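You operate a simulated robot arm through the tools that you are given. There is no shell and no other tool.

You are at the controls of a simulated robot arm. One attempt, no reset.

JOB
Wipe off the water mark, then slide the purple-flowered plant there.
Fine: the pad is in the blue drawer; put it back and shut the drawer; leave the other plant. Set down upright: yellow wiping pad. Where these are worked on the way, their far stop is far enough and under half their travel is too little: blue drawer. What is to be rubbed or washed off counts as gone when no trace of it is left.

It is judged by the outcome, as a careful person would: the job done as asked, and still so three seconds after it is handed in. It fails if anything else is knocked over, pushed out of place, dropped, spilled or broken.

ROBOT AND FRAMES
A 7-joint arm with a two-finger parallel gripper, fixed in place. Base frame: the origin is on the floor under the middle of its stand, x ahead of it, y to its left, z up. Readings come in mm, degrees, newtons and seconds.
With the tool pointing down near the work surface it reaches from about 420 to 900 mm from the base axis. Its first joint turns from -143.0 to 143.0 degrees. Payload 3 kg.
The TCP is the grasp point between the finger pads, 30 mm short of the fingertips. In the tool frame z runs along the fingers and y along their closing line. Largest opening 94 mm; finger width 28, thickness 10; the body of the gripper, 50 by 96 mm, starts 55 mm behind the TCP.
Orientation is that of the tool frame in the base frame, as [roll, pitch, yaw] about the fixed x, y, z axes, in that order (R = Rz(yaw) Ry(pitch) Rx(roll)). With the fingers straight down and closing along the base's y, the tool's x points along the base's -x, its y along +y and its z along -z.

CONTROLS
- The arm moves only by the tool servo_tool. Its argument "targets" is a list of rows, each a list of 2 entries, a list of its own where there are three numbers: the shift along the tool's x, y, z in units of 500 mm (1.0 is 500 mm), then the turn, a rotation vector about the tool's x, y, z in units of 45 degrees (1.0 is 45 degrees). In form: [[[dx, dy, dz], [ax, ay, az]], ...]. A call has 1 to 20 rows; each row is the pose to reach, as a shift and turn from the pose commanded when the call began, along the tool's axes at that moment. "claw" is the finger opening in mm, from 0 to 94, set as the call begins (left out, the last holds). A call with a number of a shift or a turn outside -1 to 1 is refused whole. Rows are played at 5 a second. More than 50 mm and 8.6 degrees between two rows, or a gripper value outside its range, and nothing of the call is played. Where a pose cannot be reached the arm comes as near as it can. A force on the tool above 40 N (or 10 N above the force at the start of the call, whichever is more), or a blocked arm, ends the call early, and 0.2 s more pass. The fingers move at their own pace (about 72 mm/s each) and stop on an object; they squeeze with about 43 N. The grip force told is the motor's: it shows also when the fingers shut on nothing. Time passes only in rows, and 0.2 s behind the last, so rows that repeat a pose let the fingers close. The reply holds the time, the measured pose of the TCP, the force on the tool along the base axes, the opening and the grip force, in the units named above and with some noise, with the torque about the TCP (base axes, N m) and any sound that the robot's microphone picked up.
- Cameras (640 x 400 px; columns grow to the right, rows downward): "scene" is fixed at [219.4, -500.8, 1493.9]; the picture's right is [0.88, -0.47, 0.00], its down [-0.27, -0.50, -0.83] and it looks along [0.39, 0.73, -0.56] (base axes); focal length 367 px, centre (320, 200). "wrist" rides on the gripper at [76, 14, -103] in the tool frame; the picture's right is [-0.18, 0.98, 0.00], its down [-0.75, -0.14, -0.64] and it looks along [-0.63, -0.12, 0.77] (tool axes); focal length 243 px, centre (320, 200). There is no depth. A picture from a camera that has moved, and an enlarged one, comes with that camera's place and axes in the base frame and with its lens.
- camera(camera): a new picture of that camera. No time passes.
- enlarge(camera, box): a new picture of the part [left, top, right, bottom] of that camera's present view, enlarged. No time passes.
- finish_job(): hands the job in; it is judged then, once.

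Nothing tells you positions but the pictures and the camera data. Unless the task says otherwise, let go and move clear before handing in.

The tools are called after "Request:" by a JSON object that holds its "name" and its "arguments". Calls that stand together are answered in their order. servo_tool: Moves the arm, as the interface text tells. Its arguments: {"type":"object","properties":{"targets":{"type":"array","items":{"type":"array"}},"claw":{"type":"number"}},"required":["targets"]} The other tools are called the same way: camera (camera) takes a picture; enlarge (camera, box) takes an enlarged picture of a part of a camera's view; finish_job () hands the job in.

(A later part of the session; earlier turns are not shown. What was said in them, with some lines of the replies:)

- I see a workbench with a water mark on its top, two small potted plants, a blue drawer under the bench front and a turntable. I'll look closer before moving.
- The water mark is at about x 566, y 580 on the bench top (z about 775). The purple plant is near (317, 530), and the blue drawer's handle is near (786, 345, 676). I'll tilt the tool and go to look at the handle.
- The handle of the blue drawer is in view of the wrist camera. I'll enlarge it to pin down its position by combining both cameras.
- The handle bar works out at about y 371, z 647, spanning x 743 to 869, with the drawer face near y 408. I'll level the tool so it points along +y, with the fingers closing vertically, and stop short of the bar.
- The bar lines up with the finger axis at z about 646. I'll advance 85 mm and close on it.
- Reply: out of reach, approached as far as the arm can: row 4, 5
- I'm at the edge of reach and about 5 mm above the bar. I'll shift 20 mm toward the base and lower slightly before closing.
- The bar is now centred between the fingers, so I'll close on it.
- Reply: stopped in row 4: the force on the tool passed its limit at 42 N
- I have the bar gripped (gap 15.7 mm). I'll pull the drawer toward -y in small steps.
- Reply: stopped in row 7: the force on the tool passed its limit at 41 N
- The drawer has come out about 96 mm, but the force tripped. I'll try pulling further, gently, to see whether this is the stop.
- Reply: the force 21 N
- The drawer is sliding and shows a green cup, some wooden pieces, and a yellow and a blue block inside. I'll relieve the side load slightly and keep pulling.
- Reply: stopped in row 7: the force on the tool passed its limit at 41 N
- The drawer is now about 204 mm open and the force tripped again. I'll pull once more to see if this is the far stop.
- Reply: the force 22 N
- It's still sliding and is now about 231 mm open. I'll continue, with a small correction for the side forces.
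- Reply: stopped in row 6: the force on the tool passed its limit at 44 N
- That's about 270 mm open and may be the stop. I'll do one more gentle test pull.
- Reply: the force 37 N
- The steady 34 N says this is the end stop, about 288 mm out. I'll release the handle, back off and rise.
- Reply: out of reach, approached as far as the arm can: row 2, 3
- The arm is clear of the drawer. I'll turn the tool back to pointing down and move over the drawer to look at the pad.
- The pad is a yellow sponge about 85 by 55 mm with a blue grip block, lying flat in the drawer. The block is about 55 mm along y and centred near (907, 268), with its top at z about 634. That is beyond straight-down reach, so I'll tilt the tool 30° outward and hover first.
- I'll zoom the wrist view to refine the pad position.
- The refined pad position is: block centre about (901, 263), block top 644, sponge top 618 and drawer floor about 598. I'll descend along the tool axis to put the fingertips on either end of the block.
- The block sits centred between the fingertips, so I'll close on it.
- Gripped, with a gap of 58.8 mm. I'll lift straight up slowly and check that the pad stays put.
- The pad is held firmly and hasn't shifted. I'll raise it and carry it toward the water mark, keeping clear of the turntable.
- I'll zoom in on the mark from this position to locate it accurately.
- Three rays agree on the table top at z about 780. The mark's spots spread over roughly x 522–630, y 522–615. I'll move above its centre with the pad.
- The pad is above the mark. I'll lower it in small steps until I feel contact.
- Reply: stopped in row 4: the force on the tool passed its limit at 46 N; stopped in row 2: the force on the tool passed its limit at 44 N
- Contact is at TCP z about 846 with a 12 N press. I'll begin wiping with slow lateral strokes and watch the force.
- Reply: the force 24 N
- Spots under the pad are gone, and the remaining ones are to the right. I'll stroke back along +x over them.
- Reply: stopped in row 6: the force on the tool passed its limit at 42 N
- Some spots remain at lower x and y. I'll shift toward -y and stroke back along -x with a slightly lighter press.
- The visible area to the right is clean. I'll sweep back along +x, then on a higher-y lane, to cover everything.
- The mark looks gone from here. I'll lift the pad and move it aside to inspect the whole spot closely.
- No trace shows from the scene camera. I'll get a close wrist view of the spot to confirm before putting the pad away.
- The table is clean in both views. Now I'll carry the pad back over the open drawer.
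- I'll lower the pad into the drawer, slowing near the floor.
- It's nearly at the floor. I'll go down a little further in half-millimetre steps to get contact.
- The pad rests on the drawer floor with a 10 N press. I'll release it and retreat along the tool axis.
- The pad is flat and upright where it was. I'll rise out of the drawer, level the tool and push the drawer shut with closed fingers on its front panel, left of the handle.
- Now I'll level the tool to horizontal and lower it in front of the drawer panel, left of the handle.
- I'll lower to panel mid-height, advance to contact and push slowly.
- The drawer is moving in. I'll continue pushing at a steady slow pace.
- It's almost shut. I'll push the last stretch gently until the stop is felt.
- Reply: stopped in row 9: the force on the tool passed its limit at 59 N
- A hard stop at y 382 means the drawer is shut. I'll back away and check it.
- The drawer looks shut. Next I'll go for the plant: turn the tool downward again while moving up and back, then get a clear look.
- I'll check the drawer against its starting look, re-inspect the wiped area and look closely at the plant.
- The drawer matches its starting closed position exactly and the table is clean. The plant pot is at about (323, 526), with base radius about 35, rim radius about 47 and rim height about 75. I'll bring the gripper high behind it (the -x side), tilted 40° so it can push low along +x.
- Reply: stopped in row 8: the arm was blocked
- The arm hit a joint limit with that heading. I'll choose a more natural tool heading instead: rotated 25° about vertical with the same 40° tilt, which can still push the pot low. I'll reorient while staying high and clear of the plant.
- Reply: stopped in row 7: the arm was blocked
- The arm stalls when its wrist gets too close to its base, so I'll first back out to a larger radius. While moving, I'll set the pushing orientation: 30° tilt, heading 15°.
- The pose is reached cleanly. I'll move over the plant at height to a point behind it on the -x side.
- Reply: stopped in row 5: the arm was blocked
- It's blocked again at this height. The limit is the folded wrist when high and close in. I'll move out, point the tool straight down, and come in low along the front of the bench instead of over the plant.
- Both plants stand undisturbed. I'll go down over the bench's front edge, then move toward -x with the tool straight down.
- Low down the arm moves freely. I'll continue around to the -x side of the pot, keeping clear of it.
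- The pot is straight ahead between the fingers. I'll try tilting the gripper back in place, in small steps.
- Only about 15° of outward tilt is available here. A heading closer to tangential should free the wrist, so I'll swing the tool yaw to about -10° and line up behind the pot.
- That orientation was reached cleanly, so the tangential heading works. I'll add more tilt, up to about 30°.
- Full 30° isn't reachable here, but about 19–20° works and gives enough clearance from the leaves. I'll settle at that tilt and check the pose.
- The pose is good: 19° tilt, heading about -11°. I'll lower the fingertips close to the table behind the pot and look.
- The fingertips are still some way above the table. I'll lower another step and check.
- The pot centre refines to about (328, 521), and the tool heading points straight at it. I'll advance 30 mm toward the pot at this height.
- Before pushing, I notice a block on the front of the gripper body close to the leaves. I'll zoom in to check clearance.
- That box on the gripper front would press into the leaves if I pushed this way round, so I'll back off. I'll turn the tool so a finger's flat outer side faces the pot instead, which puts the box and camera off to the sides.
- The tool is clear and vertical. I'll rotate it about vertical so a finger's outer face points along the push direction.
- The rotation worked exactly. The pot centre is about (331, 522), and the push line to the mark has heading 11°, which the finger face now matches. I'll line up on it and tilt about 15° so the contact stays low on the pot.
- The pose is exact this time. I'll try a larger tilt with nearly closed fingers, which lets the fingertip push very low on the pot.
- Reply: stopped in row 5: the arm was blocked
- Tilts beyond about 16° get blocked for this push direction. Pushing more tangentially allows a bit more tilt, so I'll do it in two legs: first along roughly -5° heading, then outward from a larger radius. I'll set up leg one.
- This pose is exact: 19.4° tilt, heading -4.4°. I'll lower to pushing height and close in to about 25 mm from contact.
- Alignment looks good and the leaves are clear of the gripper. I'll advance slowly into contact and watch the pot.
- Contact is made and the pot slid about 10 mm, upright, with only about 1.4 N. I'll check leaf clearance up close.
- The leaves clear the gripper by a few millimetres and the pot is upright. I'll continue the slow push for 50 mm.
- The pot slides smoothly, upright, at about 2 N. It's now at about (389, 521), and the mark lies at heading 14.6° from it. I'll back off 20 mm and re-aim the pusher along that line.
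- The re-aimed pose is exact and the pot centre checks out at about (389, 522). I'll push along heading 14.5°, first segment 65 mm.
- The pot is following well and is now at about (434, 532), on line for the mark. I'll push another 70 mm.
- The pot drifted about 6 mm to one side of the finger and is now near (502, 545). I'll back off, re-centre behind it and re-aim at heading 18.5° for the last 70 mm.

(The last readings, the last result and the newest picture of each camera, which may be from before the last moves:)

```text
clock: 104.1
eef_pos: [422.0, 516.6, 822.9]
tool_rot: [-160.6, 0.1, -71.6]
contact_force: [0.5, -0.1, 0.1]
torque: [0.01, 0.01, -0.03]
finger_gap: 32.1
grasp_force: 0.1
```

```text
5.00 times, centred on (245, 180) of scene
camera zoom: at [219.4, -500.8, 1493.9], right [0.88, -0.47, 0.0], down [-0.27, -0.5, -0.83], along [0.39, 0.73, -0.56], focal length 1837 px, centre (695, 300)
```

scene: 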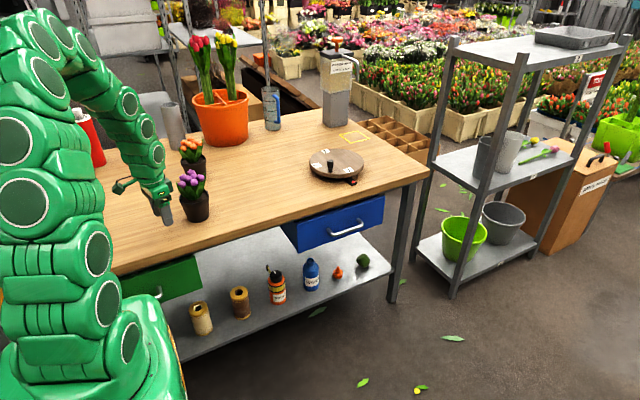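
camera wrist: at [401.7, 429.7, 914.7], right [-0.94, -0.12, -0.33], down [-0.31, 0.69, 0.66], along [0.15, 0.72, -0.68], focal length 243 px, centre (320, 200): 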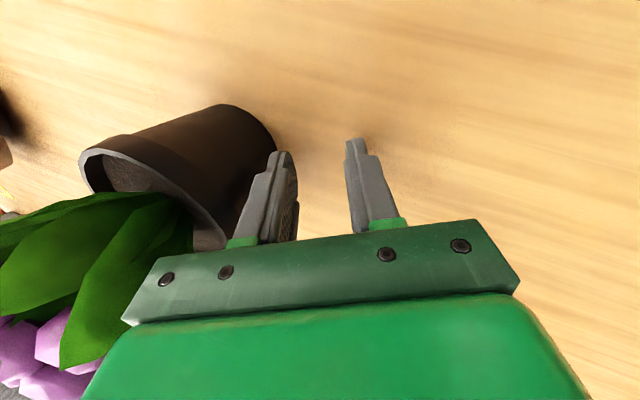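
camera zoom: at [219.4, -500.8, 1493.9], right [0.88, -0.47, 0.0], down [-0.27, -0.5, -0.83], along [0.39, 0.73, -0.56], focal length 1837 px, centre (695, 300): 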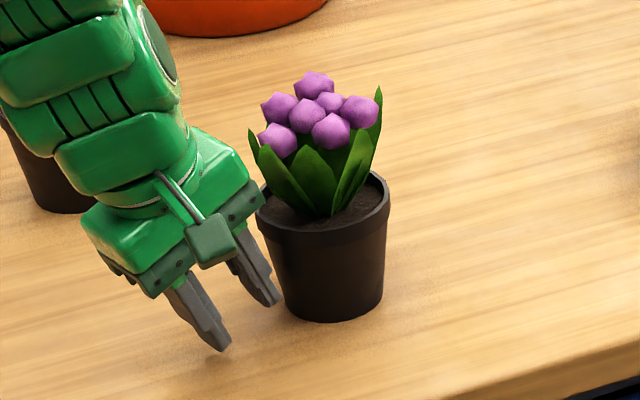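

The pot is at about (500, 545) by both cameras. The mark centre is about (570, 567). I'll push 60 mm first and then check.

Request:
{"name": "servo_tool", "arguments": {"targets": [[[0, -0.0151, 0.0053], [0, 0, 0]], [[0, -0.0302, 0.0106], [0, 0, 0]], [[0, -0.0453, 0.0159], [0, 0, 0]], [[0, -0.0604, 0.0212], [0, 0, 0]], [[0, -0.0755, 0.0266], [0, 0, 0]], [[0, -0.0906, 0.0319], [0, 0, 0]], [[0, -0.1019, 0.0359], [0, 0, 0]], [[0, -0.1132, 0.0398], [0, 0, 0]]], "claw": 32}}

Request:
{"name": "camera", "arguments": {"camera": "wrist"}}

Request:
{"name": "enlarge", "arguments": {"camera": "scene", "box": [215, 135, 305, 215]}}

```text
clock: 105.9
eef_pos: [478.4, 534.9, 823.2]
tool_rot: [-160.6, 0.2, -71.4]
contact_force: [-1.7, -1.3, 1.3]
torque: [0.02, -0.02, 0.0]
finger_gap: 31.0
grasp_force: 0.1
```

```text
taken
camera wrist: at [458.7, 449.1, 914.4], right [-0.94, -0.12, -0.33], down [-0.31, 0.69, 0.66], along [0.15, 0.72, -0.68], focal length 243 px, centre (320, 200)
```

wrist: 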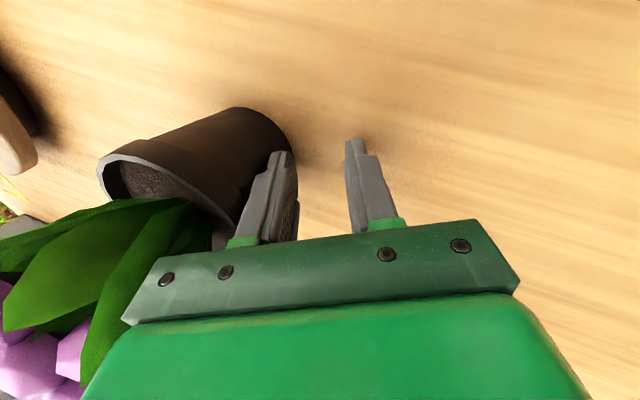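

```text
5.00 times, centred on (260, 175) of scene
camera zoom: at [219.4, -500.8, 1493.9], right [0.88, -0.47, 0.0], down [-0.27, -0.5, -0.83], along [0.39, 0.73, -0.56], focal length 1837 px, centre (620, 325)
```

zoom: 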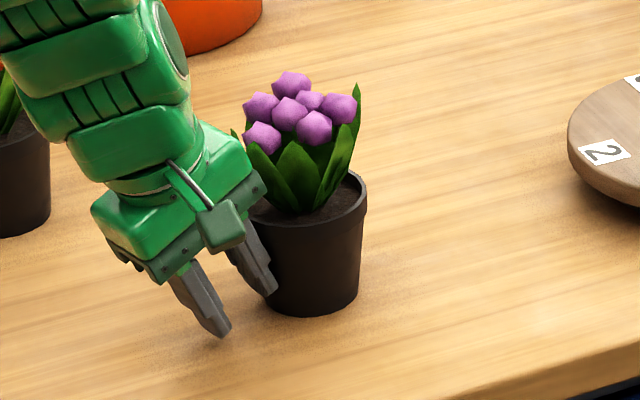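

The pot is at about (543, 562), upright. One last short push of about 26 mm, angled slightly right, will bring it over the mark's centre.

Request:
{"name": "servo_tool", "arguments": {"targets": [[[0.002, -0.0121, 0.0043], [0, 0, 0]], [[0.0039, -0.0242, 0.0086], [0, 0, 0]], [[0.0059, -0.0363, 0.0128], [0, 0, 0]], [[0.0078, -0.0484, 0.0171], [0, 0, 0]], [[0.0078, -0.0484, 0.0171], [0, 0, 0]]], "claw": 32}}

Request:
{"name": "camera", "arguments": {"camera": "wrist"}}

Request:
{"name": "enlarge", "arguments": {"camera": "scene", "box": [220, 135, 310, 215]}}

```text
clock: 107.1
eef_pos: [503.4, 540.3, 822.1]
tool_rot: [-160.6, 0.2, -71.6]
contact_force: [-1.1, -0.3, -1.4]
torque: [-0.04, 0.05, -0.03]
finger_gap: 31.7
grasp_force: 0.0
```

```text
taken
camera wrist: at [484.1, 453.2, 914.0], right [-0.94, -0.12, -0.33], down [-0.31, 0.69, 0.66], along [0.15, 0.72, -0.68], focal length 243 px, centre (320, 200)
```

wrist: 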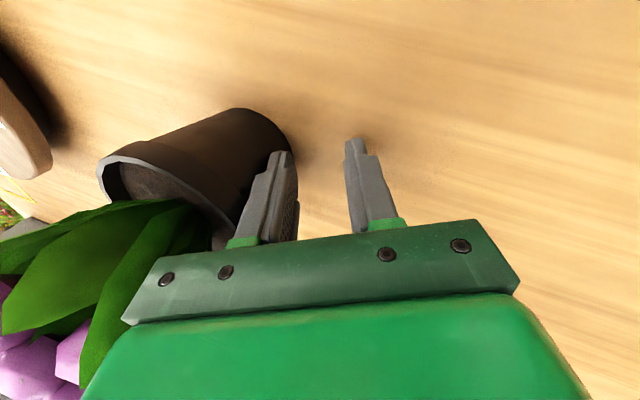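

```text
5.00 times, centred on (265, 175) of scene
camera zoom: at [219.4, -500.8, 1493.9], right [0.88, -0.47, 0.0], down [-0.27, -0.5, -0.83], along [0.39, 0.73, -0.56], focal length 1837 px, centre (595, 325)
```

zoom: 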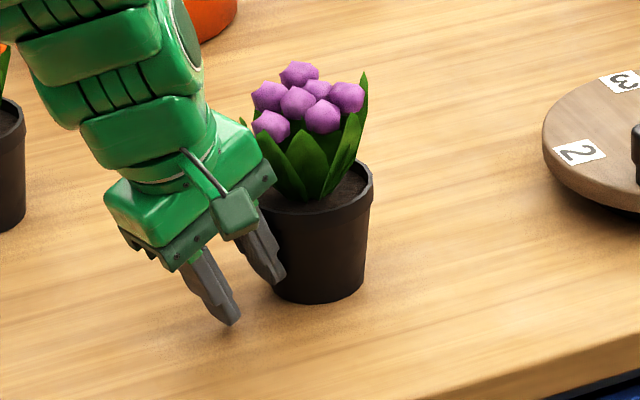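

The pot stands at about (568, 569), right where the mark was. I'll back straight away from it, then rise clear.

Request:
{"name": "servo_tool", "arguments": {"targets": [[[0, 0.0189, -0.0066], [0, 0, 0]], [[0, 0.0472, -0.0166], [0, 0, 0]], [[0, 0.0849, -0.0299], [0, 0, 0]], [[0, 0.1226, -0.0432], [0, 0, 0]], [[0, 0.106, -0.0904], [0, 0, 0]], [[0, 0.0761, -0.1753], [0, 0, 0]], [[0, 0.0462, -0.2602], [0, 0, 0]], [[0, 0.0229, -0.3262], [0, 0, 0]]], "claw": 32}}

Request:
{"name": "camera", "arguments": {"camera": "scene"}}

Request:
{"name": "camera", "arguments": {"camera": "wrist"}}

Request:
{"name": "enlarge", "arguments": {"camera": "scene", "box": [215, 135, 315, 225]}}

```text
clock: 108.9
eef_pos: [442.8, 519.1, 972.6]
tool_rot: [-160.8, 0.2, -71.4]
contact_force: [0.9, 0.5, 0.2]
torque: [0.01, 0.03, 0.02]
finger_gap: 31.9
grasp_force: 0.1
```

```text
taken
```

scene: 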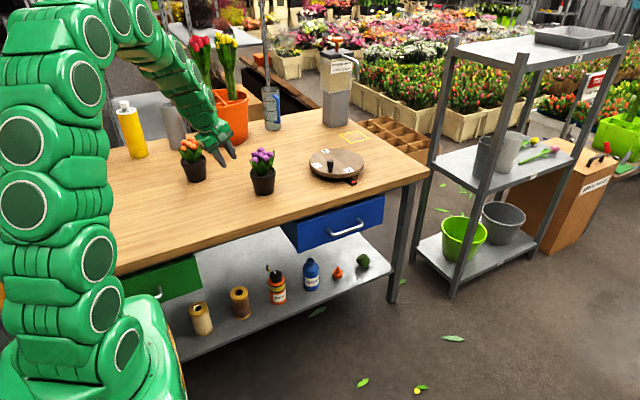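

```text
taken
camera wrist: at [422.7, 432.2, 1064.9], right [-0.94, -0.12, -0.32], down [-0.31, 0.69, 0.65], along [0.15, 0.72, -0.68], focal length 243 px, centre (320, 200)
```

wrist: 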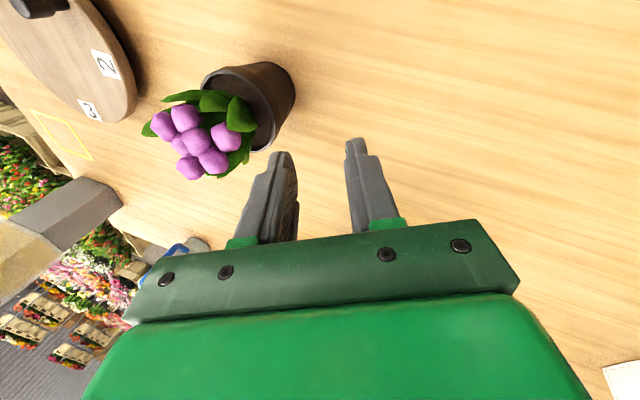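

```text
4.44 times, centred on (265, 180) of scene
camera zoom: at [219.4, -500.8, 1493.9], right [0.88, -0.47, 0.0], down [-0.27, -0.5, -0.83], along [0.39, 0.73, -0.56], focal length 1633 px, centre (564, 289)
```

zoom: 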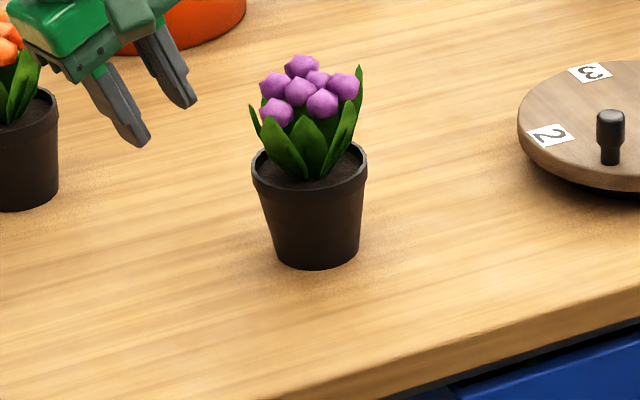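

The plant stands upright on the former mark, the drawer is shut, and the other plant is untouched. I'll take one final close look for any trace before handing in.

Request:
{"name": "enlarge", "arguments": {"camera": "scene", "box": [235, 170, 300, 212]}}

Request:
{"name": "enlarge", "arguments": {"camera": "scene", "box": [150, 120, 420, 270]}}

Request:
{"name": "enlarge", "arguments": {"camera": "wrist", "box": [140, 20, 400, 180]}}

```text
9.52 times, centred on (268, 191) of scene
camera zoom: at [219.4, -500.8, 1493.9], right [0.88, -0.47, 0.0], down [-0.27, -0.5, -0.83], along [0.39, 0.73, -0.56], focal length 3498 px, centre (820, 286)
```

zoom: 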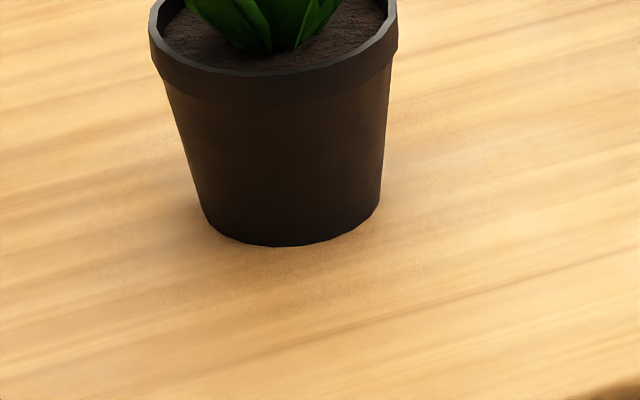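

```text
2.37 times, centred on (285, 195) of scene
camera zoom: at [219.4, -500.8, 1493.9], right [0.88, -0.47, 0.0], down [-0.27, -0.5, -0.83], along [0.39, 0.73, -0.56], focal length 871 px, centre (403, 212)
```

zoom: 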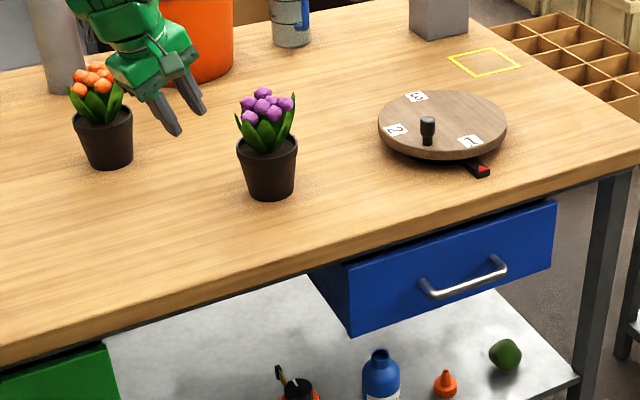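

```text
2.46 times, centred on (270, 100) of wrist
camera zoom: at [422.7, 432.2, 1064.9], right [-0.94, -0.12, -0.32], down [-0.31, 0.69, 0.65], along [0.15, 0.72, -0.68], focal length 597 px, centre (443, 446)
```

zoom: 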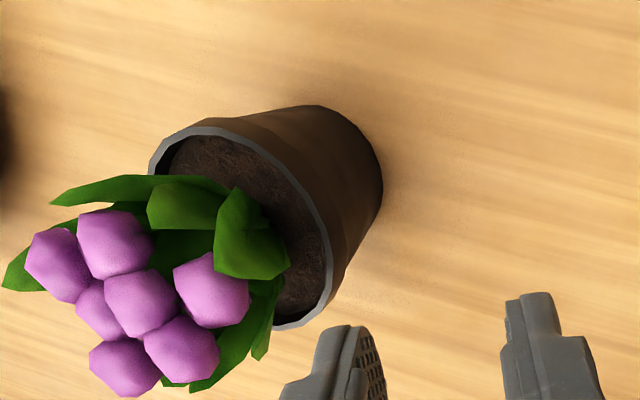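

The table is clean around the pot, and the purple plant stands upright where the water mark was. The pad is back in the shut blue drawer, the orange plant hasn't moved, and the gripper is clear. I'm handing the job in.

Request:
{"name": "finish_job", "arguments": {}}

```text
The job is handed in.
```

I wiped off the water mark and slid the purple-flowered plant onto that spot. It stands upright there, within a few millimetres of the mark's centre by my camera estimate. The final close-ups from both cameras show no trace of the mark on the table.

- **Pad and drawer:** the yellow pad is back in the blue drawer, lying flat and upright where it was. The drawer is shut and looks the same as at the start.
- **Other plant:** the orange-flowered plant was not touched.
- **Sliding the plant:** I pushed the pot along the table with one finger, in several short pushes, because there was no clear way to grip it without hitting the leaves. It stayed upright throughout.

While I was moving in behind the plant, the arm stalled four times near its joint limits. Each time I backed off and tried another approach, and I saw nothing disturbed. The gripper is clear of everything.
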